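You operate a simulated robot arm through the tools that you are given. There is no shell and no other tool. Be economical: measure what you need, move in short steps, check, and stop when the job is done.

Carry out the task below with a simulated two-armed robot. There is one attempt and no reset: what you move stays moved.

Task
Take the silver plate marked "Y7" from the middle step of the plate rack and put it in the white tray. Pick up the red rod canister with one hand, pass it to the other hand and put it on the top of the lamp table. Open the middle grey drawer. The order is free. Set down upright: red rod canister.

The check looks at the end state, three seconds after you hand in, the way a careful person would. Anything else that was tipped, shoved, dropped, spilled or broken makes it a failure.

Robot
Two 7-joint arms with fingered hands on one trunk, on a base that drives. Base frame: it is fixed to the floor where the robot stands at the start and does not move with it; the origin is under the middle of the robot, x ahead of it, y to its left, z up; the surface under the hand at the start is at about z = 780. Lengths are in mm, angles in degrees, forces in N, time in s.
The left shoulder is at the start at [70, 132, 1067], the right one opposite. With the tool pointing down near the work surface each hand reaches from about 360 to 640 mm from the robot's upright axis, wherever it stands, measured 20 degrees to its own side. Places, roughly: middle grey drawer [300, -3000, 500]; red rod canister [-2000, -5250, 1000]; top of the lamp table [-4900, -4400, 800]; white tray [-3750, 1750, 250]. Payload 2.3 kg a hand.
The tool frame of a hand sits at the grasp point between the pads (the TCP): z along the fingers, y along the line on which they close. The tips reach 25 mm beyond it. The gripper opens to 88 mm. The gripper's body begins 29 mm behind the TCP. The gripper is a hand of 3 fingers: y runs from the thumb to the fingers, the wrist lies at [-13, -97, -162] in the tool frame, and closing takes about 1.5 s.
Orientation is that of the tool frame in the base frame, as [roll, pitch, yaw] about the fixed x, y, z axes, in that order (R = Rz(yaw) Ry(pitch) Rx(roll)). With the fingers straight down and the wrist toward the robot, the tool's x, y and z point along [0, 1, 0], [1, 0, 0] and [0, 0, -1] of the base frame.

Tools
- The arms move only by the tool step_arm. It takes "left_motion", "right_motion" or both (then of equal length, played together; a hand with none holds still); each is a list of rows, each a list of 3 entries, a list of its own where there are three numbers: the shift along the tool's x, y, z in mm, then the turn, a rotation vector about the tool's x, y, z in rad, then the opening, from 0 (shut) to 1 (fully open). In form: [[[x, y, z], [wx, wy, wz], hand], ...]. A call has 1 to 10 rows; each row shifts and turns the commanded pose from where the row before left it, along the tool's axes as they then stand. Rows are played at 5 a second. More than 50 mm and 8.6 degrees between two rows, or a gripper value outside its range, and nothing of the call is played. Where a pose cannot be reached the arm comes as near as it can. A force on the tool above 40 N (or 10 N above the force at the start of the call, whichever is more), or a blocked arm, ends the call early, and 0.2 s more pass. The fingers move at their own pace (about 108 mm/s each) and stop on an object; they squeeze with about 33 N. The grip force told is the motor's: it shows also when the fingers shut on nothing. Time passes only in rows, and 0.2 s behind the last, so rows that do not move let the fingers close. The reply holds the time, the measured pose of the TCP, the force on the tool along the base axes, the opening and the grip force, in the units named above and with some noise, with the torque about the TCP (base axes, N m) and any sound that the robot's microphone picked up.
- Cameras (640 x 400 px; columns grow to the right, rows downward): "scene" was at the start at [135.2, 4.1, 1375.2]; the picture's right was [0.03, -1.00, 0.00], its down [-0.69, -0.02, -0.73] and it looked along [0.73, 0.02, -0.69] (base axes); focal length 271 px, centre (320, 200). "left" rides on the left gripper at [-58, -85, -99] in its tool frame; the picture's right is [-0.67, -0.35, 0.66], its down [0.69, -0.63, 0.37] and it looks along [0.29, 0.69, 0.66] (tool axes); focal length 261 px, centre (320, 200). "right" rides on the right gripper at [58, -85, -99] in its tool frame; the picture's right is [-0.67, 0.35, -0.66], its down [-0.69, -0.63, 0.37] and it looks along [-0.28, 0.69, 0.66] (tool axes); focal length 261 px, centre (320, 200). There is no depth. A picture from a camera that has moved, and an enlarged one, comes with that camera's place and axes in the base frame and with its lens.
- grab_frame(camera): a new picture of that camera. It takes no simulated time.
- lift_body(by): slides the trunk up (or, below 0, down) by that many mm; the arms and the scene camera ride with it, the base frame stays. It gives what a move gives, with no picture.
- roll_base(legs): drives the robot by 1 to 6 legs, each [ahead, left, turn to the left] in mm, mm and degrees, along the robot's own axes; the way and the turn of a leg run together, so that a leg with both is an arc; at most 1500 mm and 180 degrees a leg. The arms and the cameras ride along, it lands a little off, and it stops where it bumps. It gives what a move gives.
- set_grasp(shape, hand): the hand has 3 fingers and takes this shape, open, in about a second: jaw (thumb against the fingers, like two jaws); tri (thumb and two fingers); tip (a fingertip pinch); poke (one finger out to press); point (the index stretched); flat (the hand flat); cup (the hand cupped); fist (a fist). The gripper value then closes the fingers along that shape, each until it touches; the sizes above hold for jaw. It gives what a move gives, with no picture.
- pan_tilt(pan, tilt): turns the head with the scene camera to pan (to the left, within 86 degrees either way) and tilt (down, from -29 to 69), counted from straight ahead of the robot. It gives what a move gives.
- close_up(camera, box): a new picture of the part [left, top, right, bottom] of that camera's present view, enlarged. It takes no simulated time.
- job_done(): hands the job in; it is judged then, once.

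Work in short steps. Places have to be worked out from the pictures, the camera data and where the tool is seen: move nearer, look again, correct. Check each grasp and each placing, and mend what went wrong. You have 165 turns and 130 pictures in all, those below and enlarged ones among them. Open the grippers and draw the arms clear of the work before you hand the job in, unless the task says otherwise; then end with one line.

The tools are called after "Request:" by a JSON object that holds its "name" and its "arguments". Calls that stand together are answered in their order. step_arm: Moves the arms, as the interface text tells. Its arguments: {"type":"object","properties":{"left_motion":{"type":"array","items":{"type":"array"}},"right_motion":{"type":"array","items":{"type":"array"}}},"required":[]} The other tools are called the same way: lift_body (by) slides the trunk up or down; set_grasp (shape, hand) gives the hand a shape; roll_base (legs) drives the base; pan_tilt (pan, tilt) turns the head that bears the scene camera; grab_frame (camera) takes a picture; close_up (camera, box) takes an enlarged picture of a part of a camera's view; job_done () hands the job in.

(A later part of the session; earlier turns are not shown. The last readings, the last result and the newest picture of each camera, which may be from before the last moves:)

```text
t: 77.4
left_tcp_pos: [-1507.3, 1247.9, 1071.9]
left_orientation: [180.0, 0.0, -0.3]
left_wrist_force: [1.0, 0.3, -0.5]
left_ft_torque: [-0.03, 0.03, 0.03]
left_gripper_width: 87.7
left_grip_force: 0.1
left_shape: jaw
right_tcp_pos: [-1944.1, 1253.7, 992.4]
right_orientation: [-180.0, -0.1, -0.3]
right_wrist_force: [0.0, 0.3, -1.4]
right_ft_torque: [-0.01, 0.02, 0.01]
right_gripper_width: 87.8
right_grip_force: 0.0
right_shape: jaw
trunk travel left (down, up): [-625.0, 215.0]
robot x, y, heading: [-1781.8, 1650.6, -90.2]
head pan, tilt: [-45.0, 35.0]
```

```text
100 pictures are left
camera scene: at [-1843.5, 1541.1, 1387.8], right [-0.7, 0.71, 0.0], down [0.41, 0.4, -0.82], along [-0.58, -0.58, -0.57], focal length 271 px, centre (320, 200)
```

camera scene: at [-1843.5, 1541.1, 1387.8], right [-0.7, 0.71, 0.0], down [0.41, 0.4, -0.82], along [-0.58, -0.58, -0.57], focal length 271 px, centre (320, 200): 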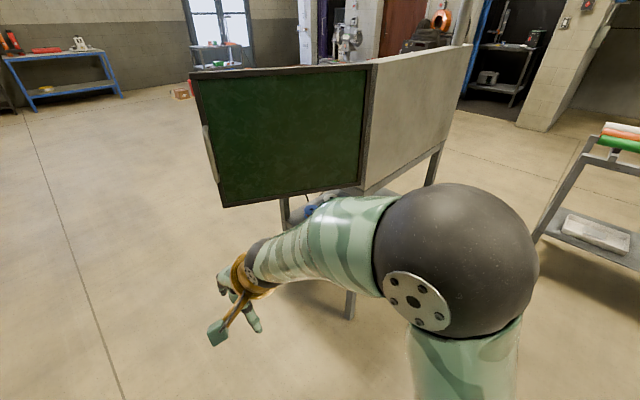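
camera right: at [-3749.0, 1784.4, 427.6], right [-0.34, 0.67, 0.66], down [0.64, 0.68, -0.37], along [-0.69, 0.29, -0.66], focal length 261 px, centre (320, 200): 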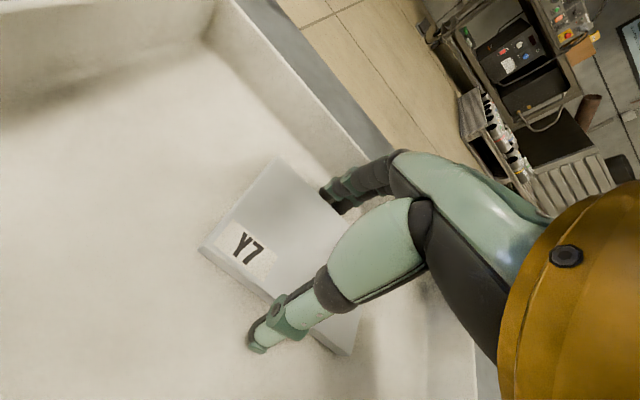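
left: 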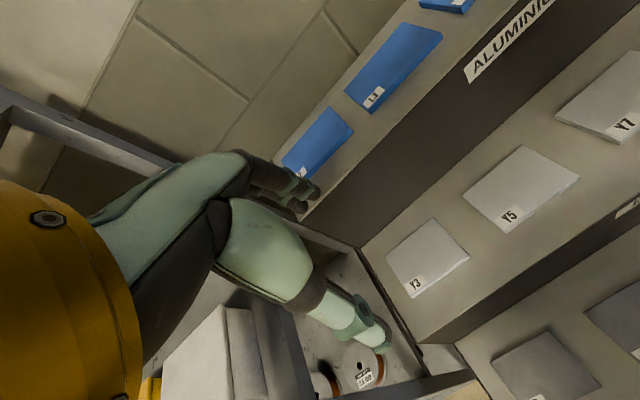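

A hinged green panel sticks out to about (-2130, 800). I strafe 500 mm to the left (+x) first, then drive down the open floor.

Request:
{"name": "roll_base", "arguments": {"legs": [[0, 550, 0], [1500, 0, 0], [1500, 0, 0], [1500, 0, 0]]}}

Request:
{"name": "pan_tilt", "arguments": {"pan": -10, "tilt": 15}}

Request:
{"name": "grab_frame", "arguments": {"camera": "scene"}}

```text
t: 101.6
left_tcp_pos: [-863.1, -3239.4, 1072.8]
left_orientation: [-180.0, 0.0, 1.2]
left_wrist_force: [0.3, 0.3, 0.2]
left_ft_torque: [-0.01, 0.01, 0.01]
left_gripper_width: 87.5
left_grip_force: 0.1
left_shape: jaw
right_tcp_pos: [-1300.4, -3245.5, 992.2]
right_orientation: [180.0, 0.0, 1.3]
right_wrist_force: [-1.2, 0.2, 0.4]
right_ft_torque: [0.02, 0.0, 0.01]
right_gripper_width: 87.7
right_grip_force: 0.0
right_shape: jaw
trunk travel left (down, up): [-625.0, 215.0]
robot x, y, heading: [-1149.7, -2846.8, -88.6]
head pan, tilt: [-45.0, 35.0]
```

```text
t: 102.6
left_tcp_pos: [-863.2, -3238.9, 1072.7]
left_orientation: [180.0, 0.0, 1.3]
left_wrist_force: [0.1, -0.1, -0.5]
left_ft_torque: [0.04, 0.0, 0.04]
left_gripper_width: 87.4
left_grip_force: 0.0
left_shape: jaw
right_tcp_pos: [-1300.3, -3244.8, 992.6]
right_orientation: [-180.0, 0.0, 1.3]
right_wrist_force: [0.3, -0.2, 0.0]
right_ft_torque: [0.01, -0.01, 0.0]
right_gripper_width: 87.7
right_grip_force: 0.1
right_shape: jaw
trunk travel left (down, up): [-625.0, 215.0]
robot x, y, heading: [-1153.0, -2840.9, -88.7]
head pan, tilt: [-10.0, 15.0]
```

```text
99 pictures are left
camera scene: at [-1160.9, -2984.5, 1419.7], right [-0.99, 0.15, 0.0], down [0.04, 0.26, -0.97], along [-0.15, -0.95, -0.26], focal length 271 px, centre (320, 200)
```

scene: 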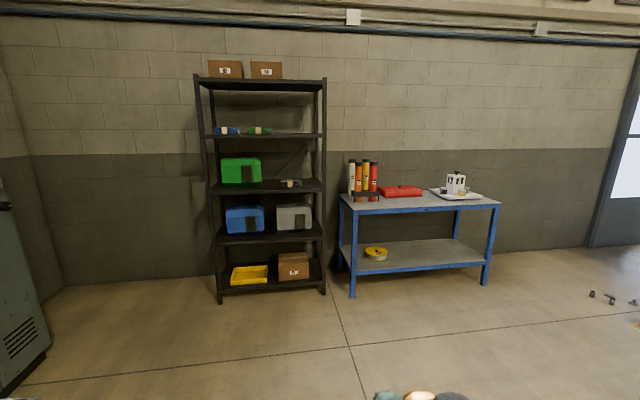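

Request:
{"name": "close_up", "arguments": {"camera": "scene", "box": [320, 140, 512, 260]}}

```text
3.33 times, centred on (416, 200) of scene
camera zoom: at [-1160.9, -2984.5, 1419.7], right [-0.99, 0.15, 0.0], down [0.04, 0.26, -0.97], along [-0.15, -0.95, -0.26], focal length 904 px, centre (0, 200)
```

zoom: 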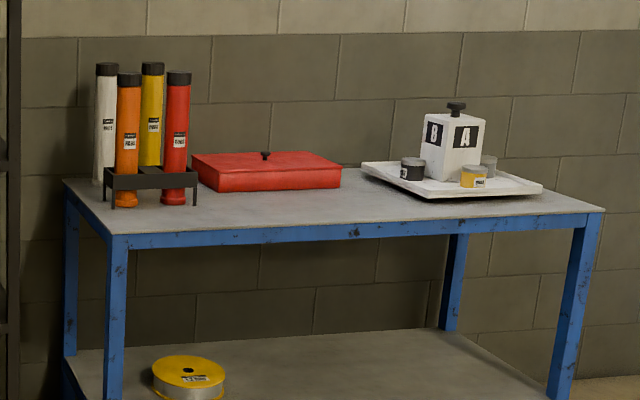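

The red canister stands front right in a four-hole rack, at about (-1997, -5214), top z≈1130, ~66 mm diameter. I bring the left hand back inward and drive to about (-1832, -4200).

Request:
{"name": "step_arm", "arguments": {"left_motion": [[[-40, 0, 0], [0, 0, 0], 1], [[-40, 0, 0], [0, 0, 0], 1], [[-40, 0, 0], [0, 0, 0], 1], [[-25, 0, 0], [0, 0, 0], 1]]}}

Request:
{"name": "roll_base", "arguments": {"legs": [[1343, -710, -1.3]]}}

Request:
{"name": "lift_body", "arguments": {"by": 100}}

Request:
{"name": "pan_tilt", "arguments": {"pan": -5, "tilt": 25}}

Request:
{"name": "grab_frame", "arguments": {"camera": "scene"}}

```text
t: 103.6
left_tcp_pos: [-1008.4, -3240.8, 1073.2]
left_orientation: [-179.9, 0.0, 1.3]
left_wrist_force: [-0.1, 0.2, 1.2]
left_ft_torque: [-0.01, -0.03, 0.01]
left_gripper_width: 87.3
left_grip_force: 0.0
left_shape: jaw
right_tcp_pos: [-1299.8, -3244.8, 991.3]
right_orientation: [-179.9, -0.1, 1.3]
right_wrist_force: [-0.6, 0.3, 0.1]
right_ft_torque: [0.03, -0.01, 0.02]
right_gripper_width: 87.9
right_grip_force: 0.1
right_shape: jaw
trunk travel left (down, up): [-625.0, 215.0]
robot x, y, heading: [-1149.5, -2842.0, -88.6]
head pan, tilt: [-10.0, 15.0]
```

```text
refused: leg 1 is longer than a leg can be; nothing moved
```

```text
t: 104.9
left_tcp_pos: [-1007.5, -3241.9, 1174.0]
left_orientation: [179.9, 0.1, 1.4]
left_wrist_force: [-0.5, 0.6, -0.8]
left_ft_torque: [-0.01, -0.02, 0.02]
left_gripper_width: 87.6
left_grip_force: 0.1
left_shape: jaw
right_tcp_pos: [-1300.4, -3246.3, 1091.6]
right_orientation: [-179.8, 0.0, 1.3]
right_wrist_force: [-0.4, 0.6, -0.1]
right_ft_torque: [-0.02, 0.03, -0.02]
right_gripper_width: 87.8
right_grip_force: 0.1
right_shape: jaw
trunk travel left (down, up): [-725.0, 115.0]
robot x, y, heading: [-1151.2, -2845.4, -88.8]
head pan, tilt: [-10.0, 15.0]
```

```text
t: 105.6
left_tcp_pos: [-1007.8, -3241.9, 1173.3]
left_orientation: [179.9, 0.0, 1.3]
left_wrist_force: [0.1, 0.1, -0.4]
left_ft_torque: [0.01, -0.01, -0.02]
left_gripper_width: 87.6
left_grip_force: 0.1
left_shape: jaw
right_tcp_pos: [-1300.3, -3246.5, 1092.3]
right_orientation: [180.0, 0.0, 1.3]
right_wrist_force: [-0.3, -0.5, -0.5]
right_ft_torque: [-0.01, 0.02, 0.01]
right_gripper_width: 87.9
right_grip_force: 0.0
right_shape: jaw
trunk travel left (down, up): [-725.0, 115.0]
robot x, y, heading: [-1151.4, -2841.6, -88.5]
head pan, tilt: [-5.0, 25.0]
```

```text
97 pictures are left
camera scene: at [-1152.6, -2984.3, 1503.6], right [-1.0, 0.06, 0.0], down [0.03, 0.42, -0.91], along [-0.06, -0.9, -0.42], focal length 271 px, centre (320, 200)
```

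scene: 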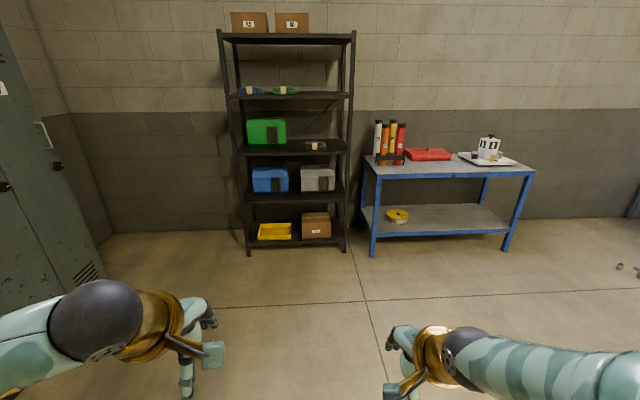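

The leg was too long; I split it in two. Also raising the right hand slightly as I go is for later; now just drive.

Request:
{"name": "roll_base", "arguments": {"legs": [[672, -355, 0], [672, -355, 0], [0, 0, -1.3]]}}

Request:
{"name": "grab_frame", "arguments": {"camera": "scene"}}

```text
t: 113.8
left_tcp_pos: [-1744.2, -4591.5, 1173.7]
left_orientation: [-180.0, 0.1, -1.8]
left_wrist_force: [0.0, 0.4, -0.6]
left_ft_torque: [0.02, -0.02, 0.0]
left_gripper_width: 87.7
left_grip_force: 0.1
left_shape: jaw
right_tcp_pos: [-2034.9, -4579.5, 1092.3]
right_orientation: [-179.9, 0.1, -1.7]
right_wrist_force: [0.3, 0.1, -0.6]
right_ft_torque: [-0.01, 0.04, -0.02]
right_gripper_width: 87.7
right_grip_force: 0.1
right_shape: jaw
trunk travel left (down, up): [-725.0, 115.0]
robot x, y, heading: [-1866.8, -4184.8, -91.4]
head pan, tilt: [-5.0, 25.0]
```

```text
96 pictures are left
camera scene: at [-1874.8, -4326.4, 1503.5], right [-0.99, 0.12, 0.0], down [0.05, 0.42, -0.91], along [-0.11, -0.9, -0.42], focal length 271 px, centre (320, 200)
```

scene: 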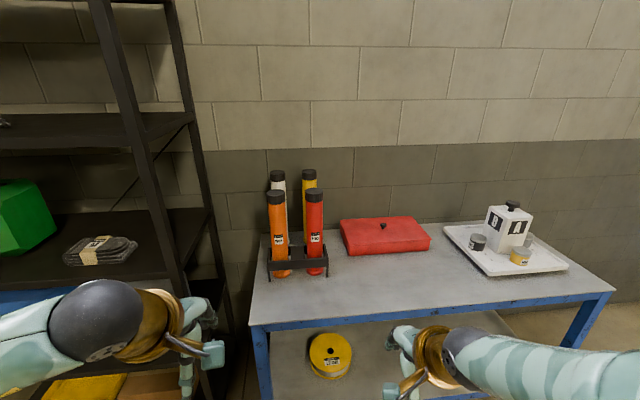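

Request:
{"name": "close_up", "arguments": {"camera": "scene", "box": [240, 150, 400, 290]}}

```text
2.86 times, centred on (320, 220) of scene
camera zoom: at [-1874.8, -4326.4, 1503.5], right [-0.99, 0.12, 0.0], down [0.05, 0.42, -0.91], along [-0.11, -0.9, -0.42], focal length 775 px, centre (320, 143)
```

zoom: 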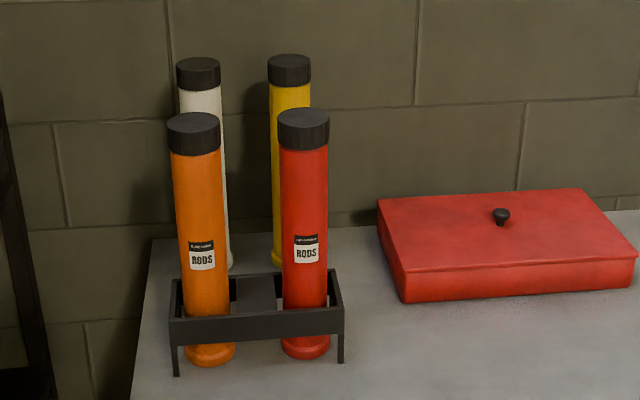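

Refined: red canister at about (-1960, -5181), top z≈1139, dia ~61, neighbours ≥130 mm away. I raise trunk and right hand so the tips clear the top, then roll nearer.

Request:
{"name": "lift_body", "arguments": {"by": 115}}

Request:
{"name": "step_arm", "arguments": {"right_motion": [[[0, 0, -15], [0, 0, 0], 1], [[0, 0, -15], [0, 0, 0], 1], [[0, 0, 0], [0, 0, 0], 1]]}}

Request:
{"name": "roll_base", "arguments": {"legs": [[0, 0, 1.4], [300, 67, 0]]}}

Request:
{"name": "grab_frame", "arguments": {"camera": "scene"}}

```text
t: 115.3
left_tcp_pos: [-1744.7, -4591.1, 1289.0]
left_orientation: [179.9, -0.1, -1.6]
left_wrist_force: [0.9, 0.3, -1.2]
left_ft_torque: [0.04, -0.01, -0.01]
left_gripper_width: 87.5
left_grip_force: 0.1
left_shape: jaw
right_tcp_pos: [-2036.5, -4580.4, 1207.5]
right_orientation: [179.9, -0.1, -1.8]
right_wrist_force: [-0.3, -0.2, 0.4]
right_ft_torque: [-0.02, 0.01, -0.02]
right_gripper_width: 87.7
right_grip_force: 0.0
right_shape: jaw
trunk travel left (down, up): [-840.0, 0.0]
robot x, y, heading: [-1865.3, -4184.8, -91.7]
head pan, tilt: [-5.0, 25.0]
```

```text
t: 116.1
left_tcp_pos: [-1744.6, -4592.7, 1288.4]
left_orientation: [179.9, 0.1, -1.7]
left_wrist_force: [-0.5, 0.7, -0.2]
left_ft_torque: [-0.01, 0.0, 0.02]
left_gripper_width: 87.5
left_grip_force: 0.1
left_shape: jaw
right_tcp_pos: [-2028.5, -4569.8, 1223.8]
right_orientation: [-176.5, -0.6, 0.1]
right_wrist_force: [-0.2, -0.6, 0.6]
right_ft_torque: [0.04, 0.02, 0.02]
right_gripper_width: 87.7
right_grip_force: 0.0
right_shape: jaw
right hand out of reach, approached as far as the arm can: row 1, 2
trunk travel left (down, up): [-840.0, 0.0]
robot x, y, heading: [-1869.3, -4184.7, -91.4]
head pan, tilt: [-5.0, 25.0]
```

```text
t: 118.5
left_tcp_pos: [-1671.5, -4883.1, 1290.1]
left_orientation: [179.8, 0.0, -0.4]
left_wrist_force: [0.4, -0.3, 0.5]
left_ft_torque: [0.01, -0.02, 0.03]
left_gripper_width: 87.7
left_grip_force: 0.3
left_shape: jaw
right_tcp_pos: [-1956.7, -4867.7, 1225.1]
right_orientation: [-176.6, -0.6, 1.5]
right_wrist_force: [0.2, -1.2, -0.1]
right_ft_torque: [-0.02, 0.03, 0.01]
right_gripper_width: 87.7
right_grip_force: 0.0
right_shape: jaw
trunk travel left (down, up): [-840.0, 0.0]
robot x, y, heading: [-1799.1, -4483.2, -90.1]
head pan, tilt: [-5.0, 25.0]
```

```text
94 pictures are left
camera scene: at [-1808.3, -4620.5, 1618.9], right [-1.0, 0.09, 0.0], down [0.04, 0.42, -0.91], along [-0.08, -0.9, -0.42], focal length 271 px, centre (320, 200)
```

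scene: 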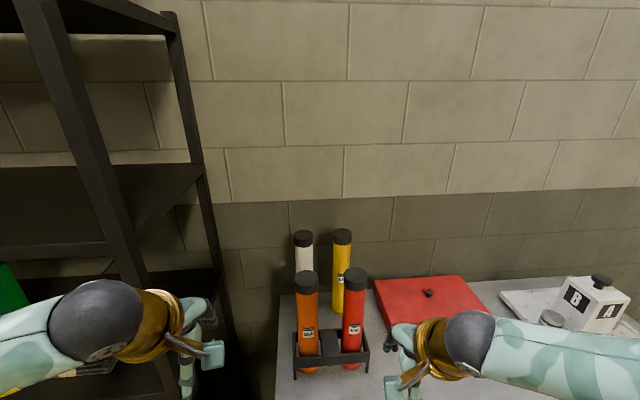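

The right hand was at its inner limit; I extend it 110 mm forward, which also restores its upright pose, then look with the wrist camera.

Request:
{"name": "step_arm", "arguments": {"right_motion": [[[0, 40, 0], [0, 0, 0], 1], [[0, 40, 0], [0, 0, 0], 1], [[0, 30, 0], [0, 0, 0], 1], [[0, 0, 0], [0, 0, 0], 1]]}}

Request:
{"name": "grab_frame", "arguments": {"camera": "right"}}

Request:
{"name": "close_up", "arguments": {"camera": "scene", "box": [270, 220, 430, 390]}}

```text
t: 119.5
left_tcp_pos: [-1670.0, -4886.0, 1288.7]
left_orientation: [180.0, 0.0, -0.3]
left_wrist_force: [0.6, -0.1, -0.1]
left_ft_torque: [-0.01, 0.03, 0.01]
left_gripper_width: 87.6
left_grip_force: 0.0
left_shape: jaw
right_tcp_pos: [-1953.0, -4981.0, 1219.3]
right_orientation: [-176.4, -0.6, 1.5]
right_wrist_force: [-0.7, 0.2, 0.5]
right_ft_torque: [-0.01, -0.02, -0.02]
right_gripper_width: 87.8
right_grip_force: 0.1
right_shape: jaw
trunk travel left (down, up): [-840.0, 0.0]
robot x, y, heading: [-1799.4, -4484.3, -90.4]
head pan, tilt: [-5.0, 25.0]
```

```text
93 pictures are left
camera right: at [-1897.5, -4899.5, 1322.9], right [-0.67, -0.41, 0.63], down [-0.7, 0.63, -0.33], along [-0.26, -0.66, -0.7], focal length 261 px, centre (320, 200)
```

right: 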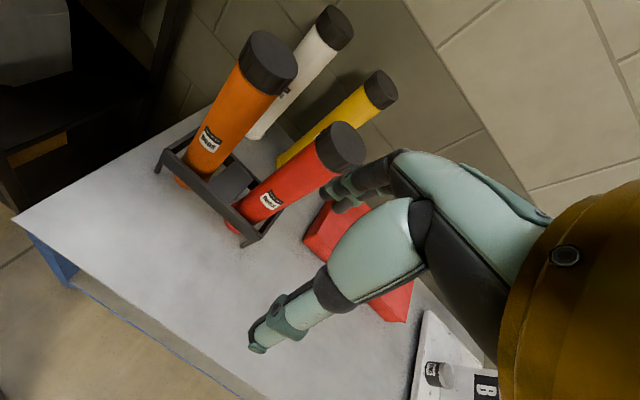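

```text
2.35 times, centred on (350, 305) of scene
camera zoom: at [-1807.5, -4624.1, 1618.5], right [-1.0, 0.09, 0.0], down [0.04, 0.42, -0.91], along [-0.08, -0.9, -0.42], focal length 638 px, centre (249, -47)
```

zoom: 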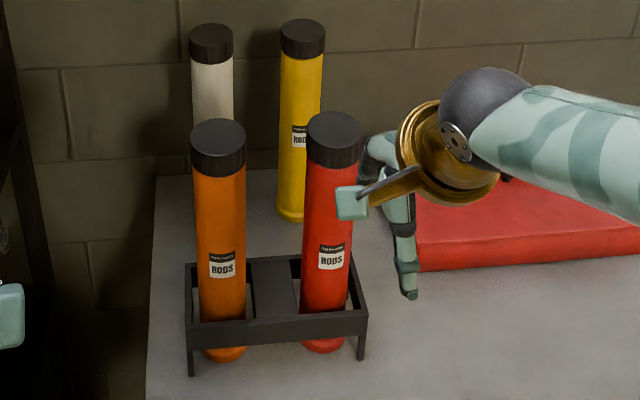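

The commanded pose kept a 3.6° tilt; I undo it and extend 60 mm more. Best estimate of the cap is (-1954, -5180±15).

Request:
{"name": "step_arm", "arguments": {"right_motion": [[[0, 20, 0], [-0.0315, -0.005, 0.013], 1], [[0, 20, 0], [-0.0315, -0.005, 0.013], 1], [[0, 20, 0], [0, 0, 0], 1], [[0, 0, 0], [0, 0, 0], 1]]}}

Request:
{"name": "roll_base", "arguments": {"legs": [[80, 0, 0.3]]}}

Request:
{"name": "grab_frame", "arguments": {"camera": "right"}}

Request:
{"name": "close_up", "arguments": {"camera": "scene", "box": [270, 220, 430, 390]}}

```text
t: 120.5
left_tcp_pos: [-1671.3, -4885.2, 1288.5]
left_orientation: [-179.9, 0.0, -0.4]
left_wrist_force: [0.0, 0.7, -0.6]
left_ft_torque: [-0.01, 0.0, -0.01]
left_gripper_width: 87.6
left_grip_force: 0.0
left_shape: jaw
right_tcp_pos: [-1952.7, -5040.2, 1215.9]
right_orientation: [179.9, 0.1, 0.1]
right_wrist_force: [0.2, -0.2, 0.1]
right_ft_torque: [0.01, -0.01, -0.01]
right_gripper_width: 87.4
right_grip_force: 0.0
right_shape: jaw
trunk travel left (down, up): [-840.0, 0.0]
robot x, y, heading: [-1804.5, -4484.4, -90.3]
head pan, tilt: [-5.0, 25.0]
```

```text
t: 121.5
left_tcp_pos: [-1668.6, -4954.6, 1292.6]
left_orientation: [179.4, 0.0, 0.0]
left_wrist_force: [0.3, 0.3, 0.1]
left_ft_torque: [-0.05, 0.0, 0.02]
left_gripper_width: 87.8
left_grip_force: 0.1
left_shape: jaw
right_tcp_pos: [-1949.5, -5112.3, 1221.5]
right_orientation: [179.3, 0.1, 0.2]
right_wrist_force: [-0.1, 0.3, 0.6]
right_ft_torque: [-0.07, 0.03, 0.01]
right_gripper_width: 87.4
right_grip_force: 0.0
right_shape: jaw
trunk travel left (down, up): [-840.0, 0.0]
robot x, y, heading: [-1801.3, -4567.5, -90.0]
head pan, tilt: [-5.0, 25.0]
```

```text
91 pictures are left
camera right: at [-1891.0, -5024.7, 1319.0], right [-0.67, -0.34, 0.66], down [-0.69, 0.62, -0.37], along [-0.28, -0.7, -0.65], focal length 261 px, centre (320, 200)
```

right: 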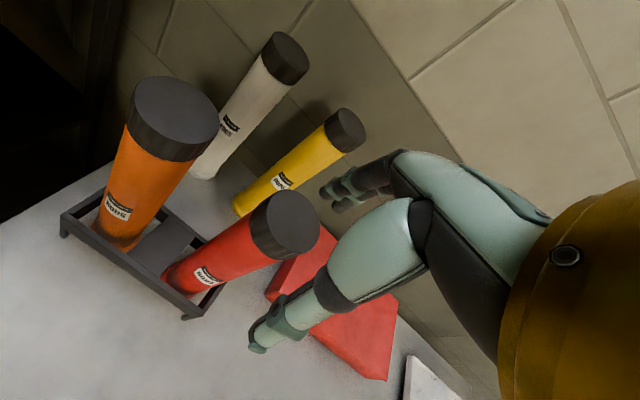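

```text
2.35 times, centred on (350, 305) of scene
camera zoom: at [-1806.8, -4689.4, 1620.0], right [-1.0, 0.09, 0.0], down [0.04, 0.41, -0.91], along [-0.08, -0.91, -0.41], focal length 638 px, centre (249, -47)
```

zoom: 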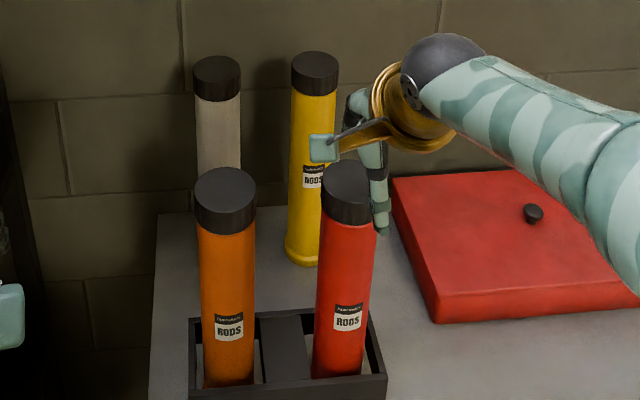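

Request:
{"name": "step_arm", "arguments": {"right_motion": [[[0, 0, 0], [0, 0, 0], 1], [[0, 0, 0], [0, 0, 0], 1]]}}

Request:
{"name": "pan_tilt", "arguments": {"pan": 0, "tilt": 65}}

Request:
{"name": "grab_frame", "arguments": {"camera": "scene"}}

```text
t: 122.2
left_tcp_pos: [-1669.2, -4963.0, 1291.9]
left_orientation: [179.8, 0.0, -0.2]
left_wrist_force: [-0.4, -0.5, -0.2]
left_ft_torque: [0.0, 0.03, -0.01]
left_gripper_width: 87.7
left_grip_force: 0.1
left_shape: jaw
right_tcp_pos: [-1948.9, -5119.6, 1217.5]
right_orientation: [179.7, 0.2, 0.2]
right_wrist_force: [-0.3, -0.6, 0.1]
right_ft_torque: [0.01, -0.05, 0.01]
right_gripper_width: 87.6
right_grip_force: 0.1
right_shape: jaw
trunk travel left (down, up): [-840.0, 0.0]
robot x, y, heading: [-1800.4, -4565.0, -90.0]
head pan, tilt: [-5.0, 25.0]
```

```text
t: 123.2
left_tcp_pos: [-1669.2, -4966.7, 1288.0]
left_orientation: [-180.0, 0.0, -0.1]
left_wrist_force: [0.1, -0.2, -0.7]
left_ft_torque: [0.0, -0.02, -0.01]
left_gripper_width: 87.9
left_grip_force: 0.0
left_shape: jaw
right_tcp_pos: [-1948.8, -5124.0, 1214.8]
right_orientation: [180.0, 0.1, 0.3]
right_wrist_force: [-0.2, 0.1, 0.5]
right_ft_torque: [0.0, 0.02, 0.02]
right_gripper_width: 87.6
right_grip_force: 0.1
right_shape: jaw
trunk travel left (down, up): [-840.0, 0.0]
robot x, y, heading: [-1799.4, -4564.2, -90.0]
head pan, tilt: [0.0, 65.0]
```

```text
89 pictures are left
camera scene: at [-1798.9, -4674.9, 1562.9], right [-1.0, 0.0, 0.0], down [0.0, 0.91, -0.42], along [0.0, -0.42, -0.91], focal length 271 px, centre (320, 200)
```

scene: 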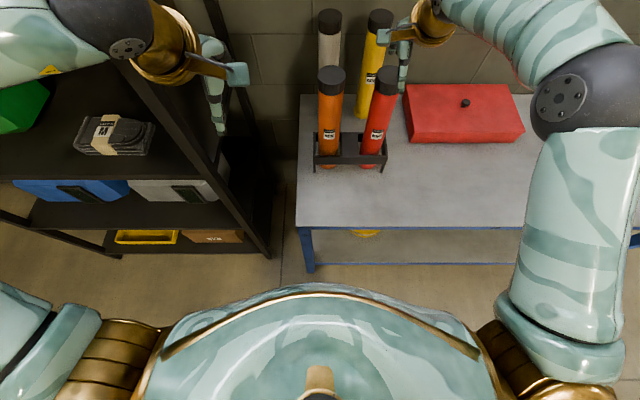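

Base settled. I move the right hand to (-1951, -5175) above the cap and look again.

Request:
{"name": "step_arm", "arguments": {"right_motion": [[[-1, 25, 0], [0, 0, 0], 1], [[-1, 26, 0], [0, 0, 0], 1], [[0, 0, 0], [0, 0, 0], 1]]}}

Request:
{"name": "grab_frame", "arguments": {"camera": "right"}}

Request:
{"name": "close_up", "arguments": {"camera": "scene", "box": [280, 0, 480, 180]}}

```text
t: 124.0
left_tcp_pos: [-1668.6, -4964.8, 1289.8]
left_orientation: [-180.0, 0.0, 0.0]
left_wrist_force: [-0.2, 0.6, 0.0]
left_ft_torque: [-0.04, -0.01, 0.02]
left_gripper_width: 87.7
left_grip_force: 0.1
left_shape: jaw
right_tcp_pos: [-1948.6, -5161.9, 1212.2]
right_orientation: [179.9, 0.0, 0.5]
right_wrist_force: [-0.9, -0.4, 1.2]
right_ft_torque: [0.02, 0.0, 0.02]
right_gripper_width: 87.4
right_grip_force: 0.0
right_shape: jaw
right hand out of reach, approached as far as the arm can: row 2
trunk travel left (down, up): [-840.0, 0.0]
robot x, y, heading: [-1800.8, -4563.9, -89.9]
head pan, tilt: [0.0, 65.0]
```

```text
88 pictures are left
camera right: at [-1891.2, -5076.0, 1311.3], right [-0.67, -0.35, 0.66], down [-0.69, 0.62, -0.37], along [-0.28, -0.7, -0.66], focal length 261 px, centre (320, 200)
```

right: 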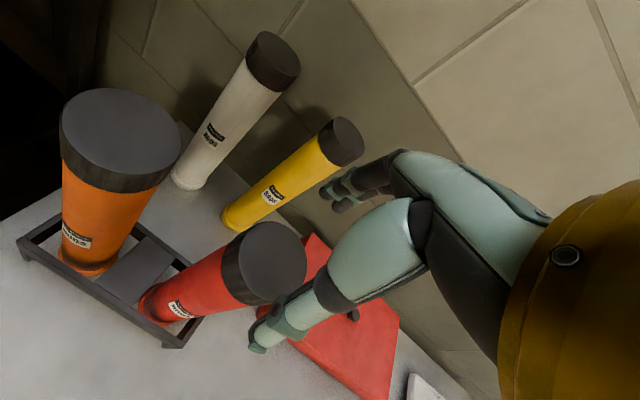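

```text
2.22 times, centred on (380, 90) of scene
camera zoom: at [-1799.1, -4672.6, 1563.0], right [-1.0, 0.0, 0.0], down [0.0, 0.91, -0.42], along [0.0, -0.42, -0.91], focal length 603 px, centre (187, 444)
```

zoom: 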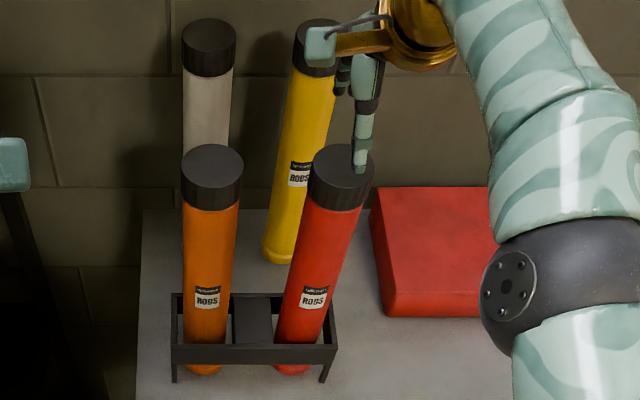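

Triangulating the two views gives the cap top near (-1961, -5191, ~1118). I roll 45 mm ahead and re-check.

Request:
{"name": "roll_base", "arguments": {"legs": [[45, 0, 0]]}}

Request:
{"name": "step_arm", "arguments": {"right_motion": [[[-5, 0, 0], [0, 0, 0], 1], [[-5, -10, 0], [0, 0, 0], 1], [[0, 0, 0], [0, 0, 0], 1], [[0, 0, 0], [0, 0, 0], 1], [[0, 0, 0], [0, 0, 0], 1]]}}

Request:
{"name": "grab_frame", "arguments": {"camera": "right"}}

Request:
{"name": "close_up", "arguments": {"camera": "scene", "box": [280, 0, 480, 180]}}

```text
t: 124.9
left_tcp_pos: [-1668.7, -5001.3, 1291.8]
left_orientation: [179.5, 0.0, 0.0]
left_wrist_force: [0.9, 0.2, -0.3]
left_ft_torque: [-0.02, -0.01, 0.07]
left_gripper_width: 87.7
left_grip_force: 0.0
left_shape: jaw
right_tcp_pos: [-1948.4, -5198.1, 1218.4]
right_orientation: [179.4, 0.0, 0.4]
right_wrist_force: [0.1, 0.3, 1.1]
right_ft_torque: [-0.03, 0.01, 0.0]
right_gripper_width: 87.6
right_grip_force: 0.0
right_shape: jaw
trunk travel left (down, up): [-840.0, 0.0]
robot x, y, heading: [-1802.3, -4609.3, -90.0]
head pan, tilt: [0.0, 65.0]
```

```text
t: 126.1
left_tcp_pos: [-1667.7, -5008.8, 1288.6]
left_orientation: [-180.0, 0.0, 0.1]
left_wrist_force: [0.4, 1.0, 0.3]
left_ft_torque: [-0.06, 0.02, 0.02]
left_gripper_width: 87.6
left_grip_force: 0.0
left_shape: jaw
right_tcp_pos: [-1958.9, -5196.1, 1214.1]
right_orientation: [179.9, 0.1, 0.4]
right_wrist_force: [1.0, -0.2, 0.4]
right_ft_torque: [0.0, 0.0, -0.01]
right_gripper_width: 87.7
right_grip_force: 0.0
right_shape: jaw
trunk travel left (down, up): [-840.0, 0.0]
robot x, y, heading: [-1801.4, -4607.5, -89.8]
head pan, tilt: [0.0, 65.0]
```

```text
86 pictures are left
camera right: at [-1900.1, -5110.0, 1312.2], right [-0.67, -0.35, 0.66], down [-0.69, 0.62, -0.37], along [-0.28, -0.7, -0.66], focal length 261 px, centre (320, 200)
```

right: 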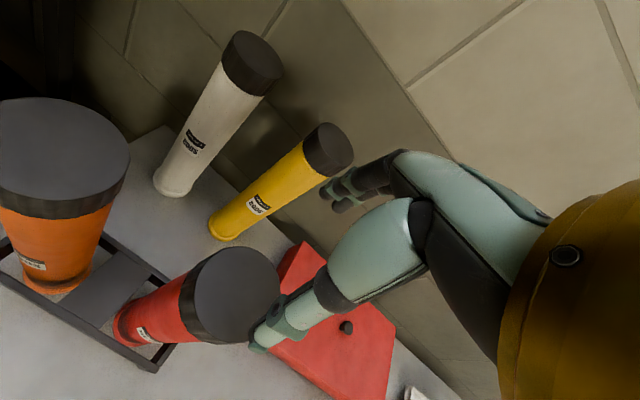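

```text
2.22 times, centred on (380, 90) of scene
camera zoom: at [-1798.9, -4717.1, 1562.9], right [-1.0, 0.0, 0.0], down [0.0, 0.91, -0.42], along [0.0, -0.42, -0.91], focal length 603 px, centre (187, 444)
```

zoom: 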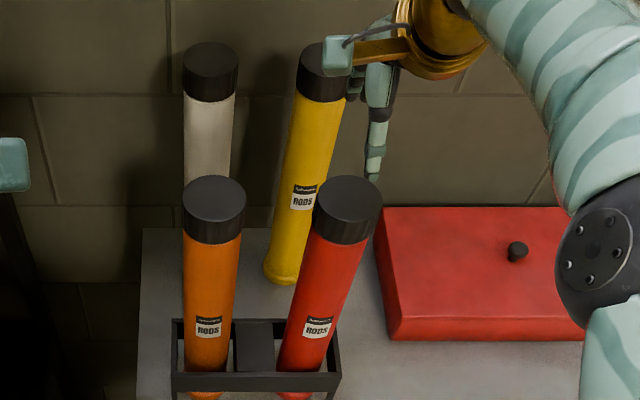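

Refined cap centre (-1959, -5179, top ≈1127). I pull the hand back 17 mm and lower the trunk 50 mm, then check.

Request:
{"name": "step_arm", "arguments": {"right_motion": [[[0, -17, 0], [0, 0, 0], 1], [[0, 0, 0], [0, 0, 0], 1]]}}

Request:
{"name": "lift_body", "arguments": {"by": -50}}

Request:
{"name": "grab_frame", "arguments": {"camera": "right"}}

Request:
{"name": "close_up", "arguments": {"camera": "scene", "box": [320, 20, 480, 160]}}

```text
t: 126.7
left_tcp_pos: [-1668.0, -5009.2, 1288.5]
left_orientation: [179.8, -0.1, 0.0]
left_wrist_force: [0.2, 0.3, -0.3]
left_ft_torque: [0.04, -0.02, 0.02]
left_gripper_width: 87.5
left_grip_force: 0.0
left_shape: jaw
right_tcp_pos: [-1957.2, -5179.1, 1214.3]
right_orientation: [179.8, 0.0, 0.4]
right_wrist_force: [-0.3, 1.0, 0.4]
right_ft_torque: [0.02, -0.03, -0.02]
right_gripper_width: 87.8
right_grip_force: 0.0
right_shape: jaw
trunk travel left (down, up): [-840.0, 0.0]
robot x, y, heading: [-1802.6, -4606.0, -90.2]
head pan, tilt: [0.0, 65.0]
```

```text
t: 127.6
left_tcp_pos: [-1667.9, -5009.5, 1239.0]
left_orientation: [179.9, 0.0, 0.0]
left_wrist_force: [-0.2, 0.0, 0.6]
left_ft_torque: [-0.02, 0.0, 0.0]
left_gripper_width: 87.7
left_grip_force: 0.1
left_shape: jaw
right_tcp_pos: [-1957.9, -5179.3, 1163.4]
right_orientation: [179.9, 0.0, 0.4]
right_wrist_force: [0.1, -0.5, -0.2]
right_ft_torque: [0.01, -0.02, 0.02]
right_gripper_width: 87.5
right_grip_force: 0.0
right_shape: jaw
trunk travel left (down, up): [-790.0, 50.0]
robot x, y, heading: [-1799.1, -4610.7, -90.0]
head pan, tilt: [0.0, 65.0]
```

```text
84 pictures are left
camera right: at [-1900.0, -5093.2, 1261.9], right [-0.67, -0.35, 0.66], down [-0.69, 0.62, -0.37], along [-0.28, -0.7, -0.66], focal length 261 px, centre (320, 200)
```

right: 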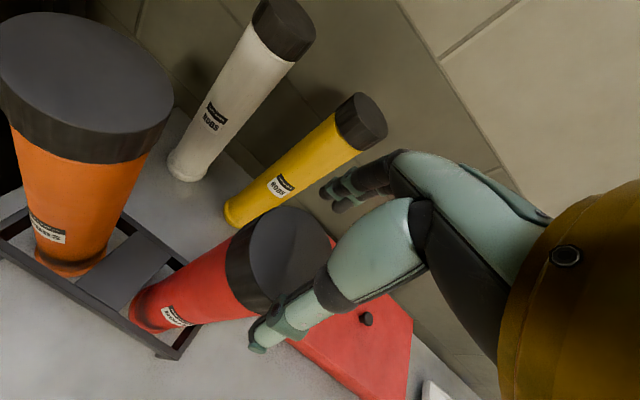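

```text
2.86 times, centred on (400, 90) of scene
camera zoom: at [-1798.8, -4717.4, 1512.9], right [-1.0, 0.0, 0.0], down [0.0, 0.91, -0.42], along [0.0, -0.42, -0.91], focal length 775 px, centre (91, 514)
```

zoom: 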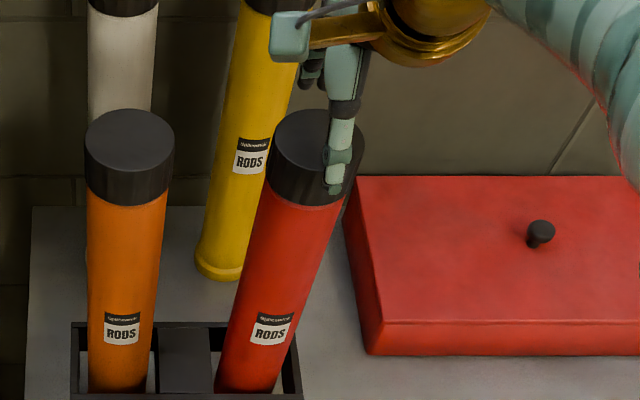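

Hand is centred above the cap. Lower the trunk to TCP z≈1109.

Request:
{"name": "lift_body", "arguments": {"by": -25}}

Request:
{"name": "lift_body", "arguments": {"by": -27}}

Request:
{"name": "grab_frame", "arguments": {"camera": "right"}}

Request:
{"name": "close_up", "arguments": {"camera": "scene", "box": [320, 20, 480, 160]}}

```text
t: 128.3
left_tcp_pos: [-1667.8, -5010.0, 1213.8]
left_orientation: [179.9, 0.1, -0.1]
left_wrist_force: [0.3, -0.6, -0.7]
left_ft_torque: [-0.03, 0.01, -0.01]
left_gripper_width: 87.6
left_grip_force: 0.1
left_shape: jaw
right_tcp_pos: [-1957.1, -5178.7, 1138.1]
right_orientation: [179.9, 0.1, 0.4]
right_wrist_force: [-0.7, -0.6, -0.4]
right_ft_torque: [0.01, 0.01, 0.0]
right_gripper_width: 87.8
right_grip_force: 0.0
right_shape: jaw
trunk travel left (down, up): [-765.0, 75.0]
robot x, y, heading: [-1800.3, -4608.5, -89.9]
head pan, tilt: [0.0, 65.0]
```

```text
t: 129.1
left_tcp_pos: [-1666.3, -5006.1, 1188.1]
left_orientation: [179.8, 0.0, 0.0]
left_wrist_force: [-0.6, -0.9, 0.1]
left_ft_torque: [0.0, 0.0, 0.0]
left_gripper_width: 87.5
left_grip_force: 0.1
left_shape: jaw
right_tcp_pos: [-1956.9, -5176.3, 1115.9]
right_orientation: [179.5, 0.1, 0.4]
right_wrist_force: [1.2, 0.9, 14.4]
right_ft_torque: [0.07, -0.03, -0.06]
right_gripper_width: 88.0
right_grip_force: 0.2
right_shape: jaw
trunk travel left (down, up): [-738.0, 102.0]
robot x, y, heading: [-1801.7, -4607.9, -90.0]
head pan, tilt: [0.0, 65.0]
```

```text
82 pictures are left
camera right: at [-1898.5, -5089.7, 1212.7], right [-0.67, -0.35, 0.66], down [-0.69, 0.62, -0.37], along [-0.28, -0.7, -0.65], focal length 261 px, centre (320, 200)
```

right: 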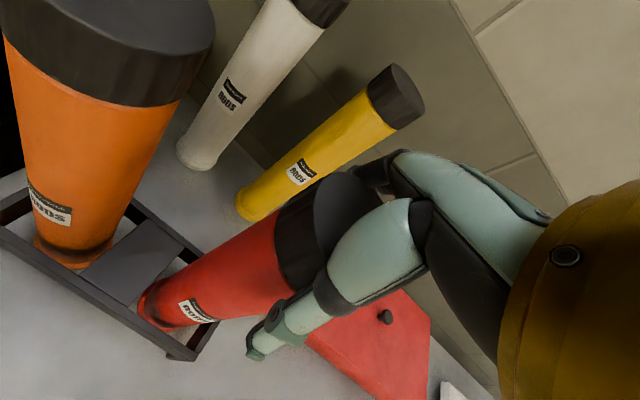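

```text
2.86 times, centred on (400, 90) of scene
camera zoom: at [-1797.0, -4712.8, 1461.4], right [-1.0, 0.0, 0.0], down [0.0, 0.91, -0.43], along [0.0, -0.43, -0.91], focal length 775 px, centre (91, 514)
```

zoom: 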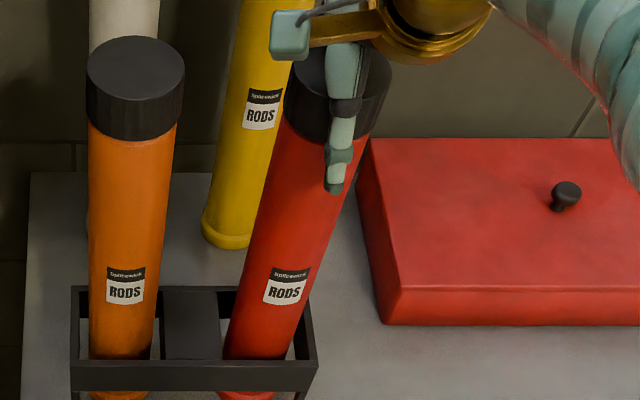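

The palm touches the cap top (14 N, centred). I raise 5 mm and close the hand.

Request:
{"name": "lift_body", "arguments": {"by": 6}}

Request:
{"name": "step_arm", "arguments": {"right_motion": [[[0, 0, 0], [0, 0, 0], 0.5], [[0, 0, 0], [0, 0, 0], 0], [[0, 0, 0], [0, 0, 0], 0], [[0, 0, 0], [0, 0, 0], 0], [[0, 0, 0], [0, 0, 0], 0], [[0, 0, 0], [0, 0, 0], 0], [[0, 0, 0], [0, 0, 0], 0]]}}

Request:
{"name": "grab_frame", "arguments": {"camera": "right"}}

```text
t: 129.6
left_tcp_pos: [-1667.3, -5009.7, 1192.3]
left_orientation: [179.9, 0.0, 0.0]
left_wrist_force: [1.0, 0.9, -0.2]
left_ft_torque: [-0.01, 0.01, -0.02]
left_gripper_width: 87.8
left_grip_force: 0.0
left_shape: jaw
right_tcp_pos: [-1957.6, -5178.3, 1117.0]
right_orientation: [179.9, 0.1, 0.4]
right_wrist_force: [-0.3, -0.1, 3.0]
right_ft_torque: [0.07, 0.02, 0.01]
right_gripper_width: 88.2
right_grip_force: 0.2
right_shape: jaw
trunk travel left (down, up): [-744.0, 96.0]
robot x, y, heading: [-1800.0, -4609.4, -90.3]
head pan, tilt: [0.0, 65.0]
```

```text
t: 131.2
left_tcp_pos: [-1667.8, -5010.2, 1194.4]
left_orientation: [180.0, 0.1, 0.0]
left_wrist_force: [-0.3, -0.6, -0.1]
left_ft_torque: [0.02, 0.02, -0.01]
left_gripper_width: 87.4
left_grip_force: 0.0
left_shape: jaw
right_tcp_pos: [-1958.4, -5178.2, 1117.5]
right_orientation: [179.7, 0.2, 0.5]
right_wrist_force: [-0.3, -1.0, 3.3]
right_ft_torque: [-0.48, 0.03, 0.03]
right_gripper_width: 49.5
right_grip_force: 32.6
right_shape: jaw
trunk travel left (down, up): [-744.0, 96.0]
robot x, y, heading: [-1799.0, -4608.8, -90.1]
head pan, tilt: [0.0, 65.0]
```

```text
80 pictures are left
camera right: at [-1899.7, -5093.0, 1216.2], right [-0.67, -0.35, 0.66], down [-0.69, 0.62, -0.37], along [-0.28, -0.7, -0.66], focal length 261 px, centre (320, 200)
```

right: 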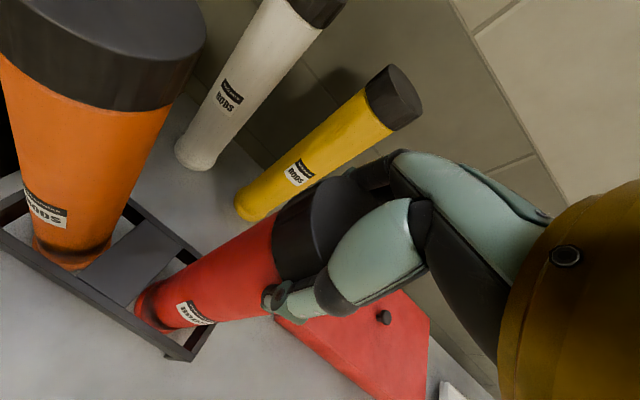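

Gripped at 49.5 mm with 33 N. I lift the trunk slowly and check that only the canister comes up.

Request:
{"name": "lift_body", "arguments": {"by": 20}}

Request:
{"name": "close_up", "arguments": {"camera": "scene", "box": [300, 20, 480, 180]}}

```text
t: 131.9
left_tcp_pos: [-1668.2, -5010.3, 1214.2]
left_orientation: [180.0, 0.0, 0.0]
left_wrist_force: [-0.2, -0.7, 0.4]
left_ft_torque: [0.0, -0.04, 0.01]
left_gripper_width: 87.7
left_grip_force: 0.1
left_shape: jaw
right_tcp_pos: [-1957.7, -5179.2, 1136.8]
right_orientation: [180.0, 0.2, 0.4]
right_wrist_force: [0.2, -0.8, -2.1]
right_ft_torque: [0.02, -0.02, 0.01]
right_gripper_width: 48.5
right_grip_force: 33.3
right_shape: jaw
trunk travel left (down, up): [-764.0, 76.0]
robot x, y, heading: [-1798.7, -4606.9, -90.1]
head pan, tilt: [0.0, 65.0]
```

```text
2.50 times, centred on (390, 100) of scene
camera zoom: at [-1798.8, -4717.5, 1486.9], right [-1.0, 0.0, 0.0], down [0.0, 0.91, -0.42], along [0.0, -0.42, -0.91], focal length 678 px, centre (145, 450)
```

zoom: 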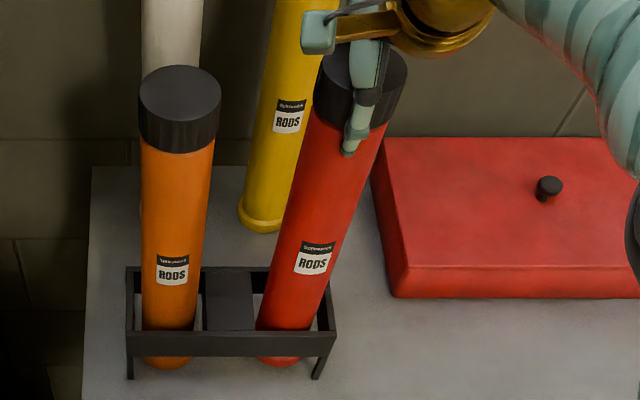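

Canister is rising, rack stays. I lift the remaining 76 mm of trunk, then 45 mm with the arm.

Request:
{"name": "lift_body", "arguments": {"by": 76}}

Request:
{"name": "close_up", "arguments": {"camera": "scene", "box": [300, 20, 480, 180]}}

Request:
{"name": "grab_frame", "arguments": {"camera": "right"}}

```text
t: 132.6
left_tcp_pos: [-1670.5, -5017.4, 1247.3]
left_orientation: [-179.7, -0.2, 0.0]
left_wrist_force: [-0.6, -0.1, -0.7]
left_ft_torque: [-0.01, -0.01, 0.0]
left_gripper_width: 87.6
left_grip_force: 0.0
left_shape: jaw
right_tcp_pos: [-1960.8, -5181.0, 1159.0]
right_orientation: [-177.9, 0.3, 0.4]
right_wrist_force: [0.5, -0.2, -21.1]
right_ft_torque: [-0.87, 0.14, 0.02]
right_gripper_width: 43.9
right_grip_force: 32.7
right_shape: jaw
trunk travel left (down, up): [-800.0, 40.0]
robot x, y, heading: [-1802.9, -4610.4, -90.0]
head pan, tilt: [0.0, 65.0]
stopped: the force on the tool passed its limit at 59 N (the readings are from after the stop); the commanded pose is now the measured one
```

```text
2.50 times, centred on (390, 100) of scene
camera zoom: at [-1801.7, -4726.4, 1522.5], right [-1.0, 0.0, 0.0], down [0.0, 0.91, -0.42], along [0.0, -0.42, -0.91], focal length 678 px, centre (145, 450)
```

zoom: 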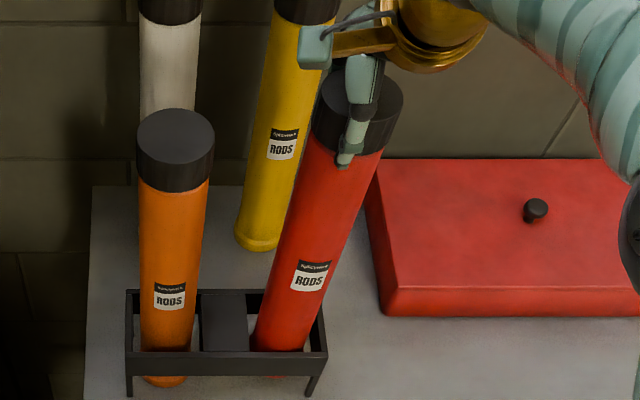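

```text
77 pictures are left
camera right: at [-1902.3, -5099.1, 1260.9], right [-0.66, -0.38, 0.64], down [-0.69, 0.64, -0.34], along [-0.28, -0.67, -0.68], focal length 261 px, centre (320, 200)
```

right: 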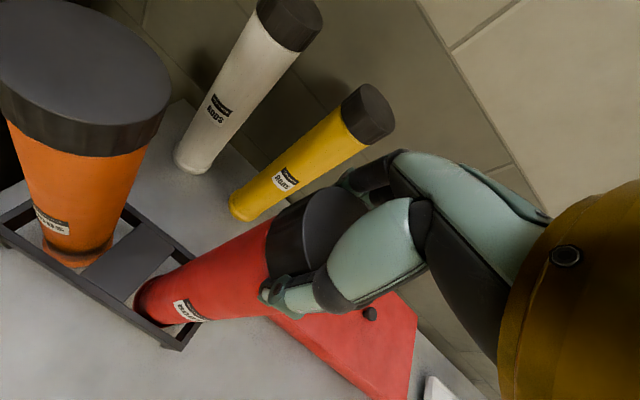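

The lift stopped at 59 N: the foot likely catches on the rack. I lower 12 mm to relieve it and look closely.

Request:
{"name": "lift_body", "arguments": {"by": -12}}

Request:
{"name": "close_up", "arguments": {"camera": "scene", "box": [340, 60, 440, 180]}}

Request:
{"name": "close_up", "arguments": {"camera": "right", "box": [0, 160, 320, 360]}}

Request:
{"name": "grab_frame", "arguments": {"camera": "left"}}

```text
t: 133.2
left_tcp_pos: [-1668.9, -5011.5, 1236.4]
left_orientation: [-180.0, 0.0, 0.1]
left_wrist_force: [-0.3, -0.4, 0.6]
left_ft_torque: [0.0, 0.0, -0.02]
left_gripper_width: 87.6
left_grip_force: 0.0
left_shape: jaw
right_tcp_pos: [-1958.2, -5177.1, 1153.6]
right_orientation: [-178.8, 0.3, 0.5]
right_wrist_force: [-0.4, -2.9, -1.2]
right_ft_torque: [-0.62, 0.1, 0.0]
right_gripper_width: 43.5
right_grip_force: 33.3
right_shape: jaw
trunk travel left (down, up): [-788.0, 52.0]
robot x, y, heading: [-1800.8, -4608.6, -89.7]
head pan, tilt: [0.0, 65.0]
```

```text
3.33 times, centred on (390, 120) of scene
camera zoom: at [-1799.0, -4718.7, 1510.8], right [-1.0, 0.0, 0.0], down [0.0, 0.91, -0.42], along [0.0, -0.42, -0.91], focal length 904 px, centre (87, 467)
```

zoom: 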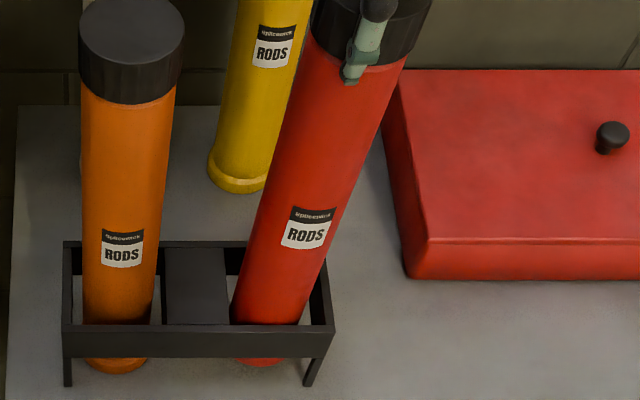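

```text
2.00 times, centred on (160, 260) of right
camera zoom: at [-1900.0, -5093.3, 1254.0], right [-0.66, -0.37, 0.65], down [-0.69, 0.63, -0.35], along [-0.28, -0.68, -0.67], focal length 521 px, centre (640, 80)
```

zoom: 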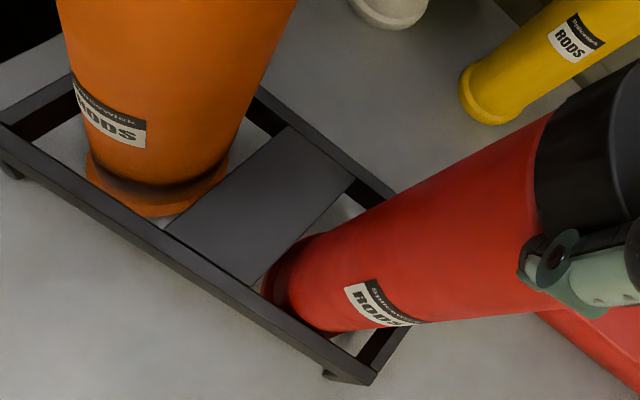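

```text
74 pictures are left
camera left: at [-1726.3, -4923.4, 1335.4], right [-0.67, 0.35, -0.66], down [0.69, 0.63, -0.37], along [0.29, -0.69, -0.66], focal length 261 px, centre (320, 200)
```

left: 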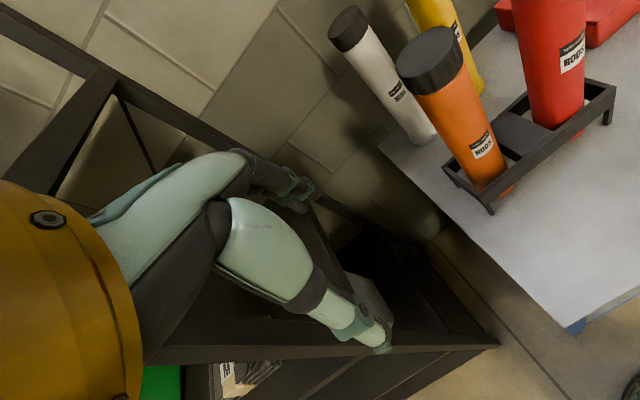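

The readings show the tube's foot pressing the rack's front bar (toward me) and catching its lower edge. I straighten the tilt and shift the hand a few mm away from me.

Request:
{"name": "step_arm", "arguments": {"right_motion": [[[0, 3, 0], [-0.015, 0, 0], 0], [[0, 3, 0], [-0.015, 0, 0], 0], [[0, 2, 0], [0, 0, 0], 0], [[0, 0, 0], [0, 0, 0], 0]]}}

Request:
{"name": "close_up", "arguments": {"camera": "right", "box": [0, 160, 320, 360]}}

```text
t: 134.2
left_tcp_pos: [-1669.1, -5010.8, 1236.8]
left_orientation: [-180.0, 0.0, 0.0]
left_wrist_force: [0.0, -0.6, 1.0]
left_ft_torque: [-0.01, 0.0, 0.03]
left_gripper_width: 87.8
left_grip_force: 0.0
left_shape: jaw
right_tcp_pos: [-1958.0, -5184.0, 1153.8]
right_orientation: [179.6, 0.1, 0.4]
right_wrist_force: [-0.5, 0.1, -1.4]
right_ft_torque: [-0.02, 0.01, 0.02]
right_gripper_width: 42.6
right_grip_force: 32.9
right_shape: jaw
trunk travel left (down, up): [-788.0, 52.0]
robot x, y, heading: [-1798.9, -4605.7, -89.7]
head pan, tilt: [0.0, 65.0]
```

```text
2.00 times, centred on (160, 260) of right
camera zoom: at [-1900.5, -5097.3, 1251.0], right [-0.66, -0.35, 0.66], down [-0.69, 0.62, -0.37], along [-0.28, -0.7, -0.66], focal length 521 px, centre (640, 80)
```

zoom: 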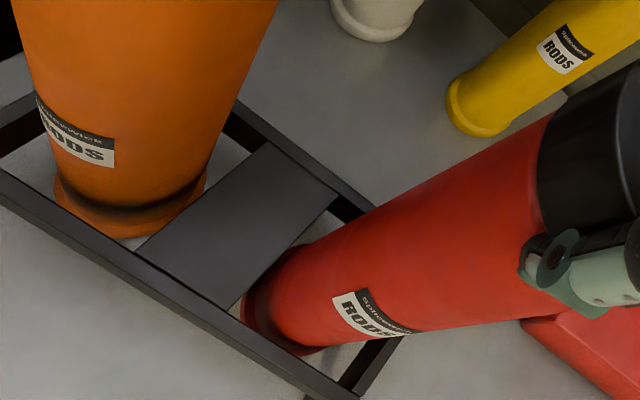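

Side load is gone. Lift 15 mm more and read the forces.

Request:
{"name": "lift_body", "arguments": {"by": 15}}

Request:
{"name": "close_up", "arguments": {"camera": "right", "box": [0, 160, 320, 360]}}

```text
t: 134.8
left_tcp_pos: [-1669.3, -5020.7, 1248.3]
left_orientation: [-179.5, 0.0, 0.0]
left_wrist_force: [0.6, 0.0, -0.4]
left_ft_torque: [0.02, -0.03, -0.01]
left_gripper_width: 87.7
left_grip_force: 0.0
left_shape: jaw
right_tcp_pos: [-1957.7, -5192.0, 1159.8]
right_orientation: [-179.3, 0.3, 0.6]
right_wrist_force: [4.8, 3.4, -39.6]
right_ft_torque: [0.11, -0.04, 0.06]
right_gripper_width: 42.7
right_grip_force: 32.9
right_shape: jaw
trunk travel left (down, up): [-803.0, 37.0]
robot x, y, heading: [-1802.7, -4606.4, -89.9]
head pan, tilt: [0.0, 65.0]
```

```text
2.00 times, centred on (160, 260) of right
camera zoom: at [-1900.1, -5106.9, 1258.9], right [-0.66, -0.36, 0.65], down [-0.69, 0.63, -0.36], along [-0.28, -0.69, -0.67], focal length 521 px, centre (640, 80)
```

zoom: 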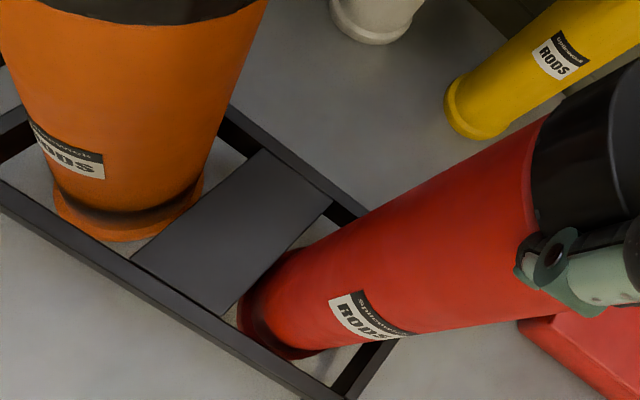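

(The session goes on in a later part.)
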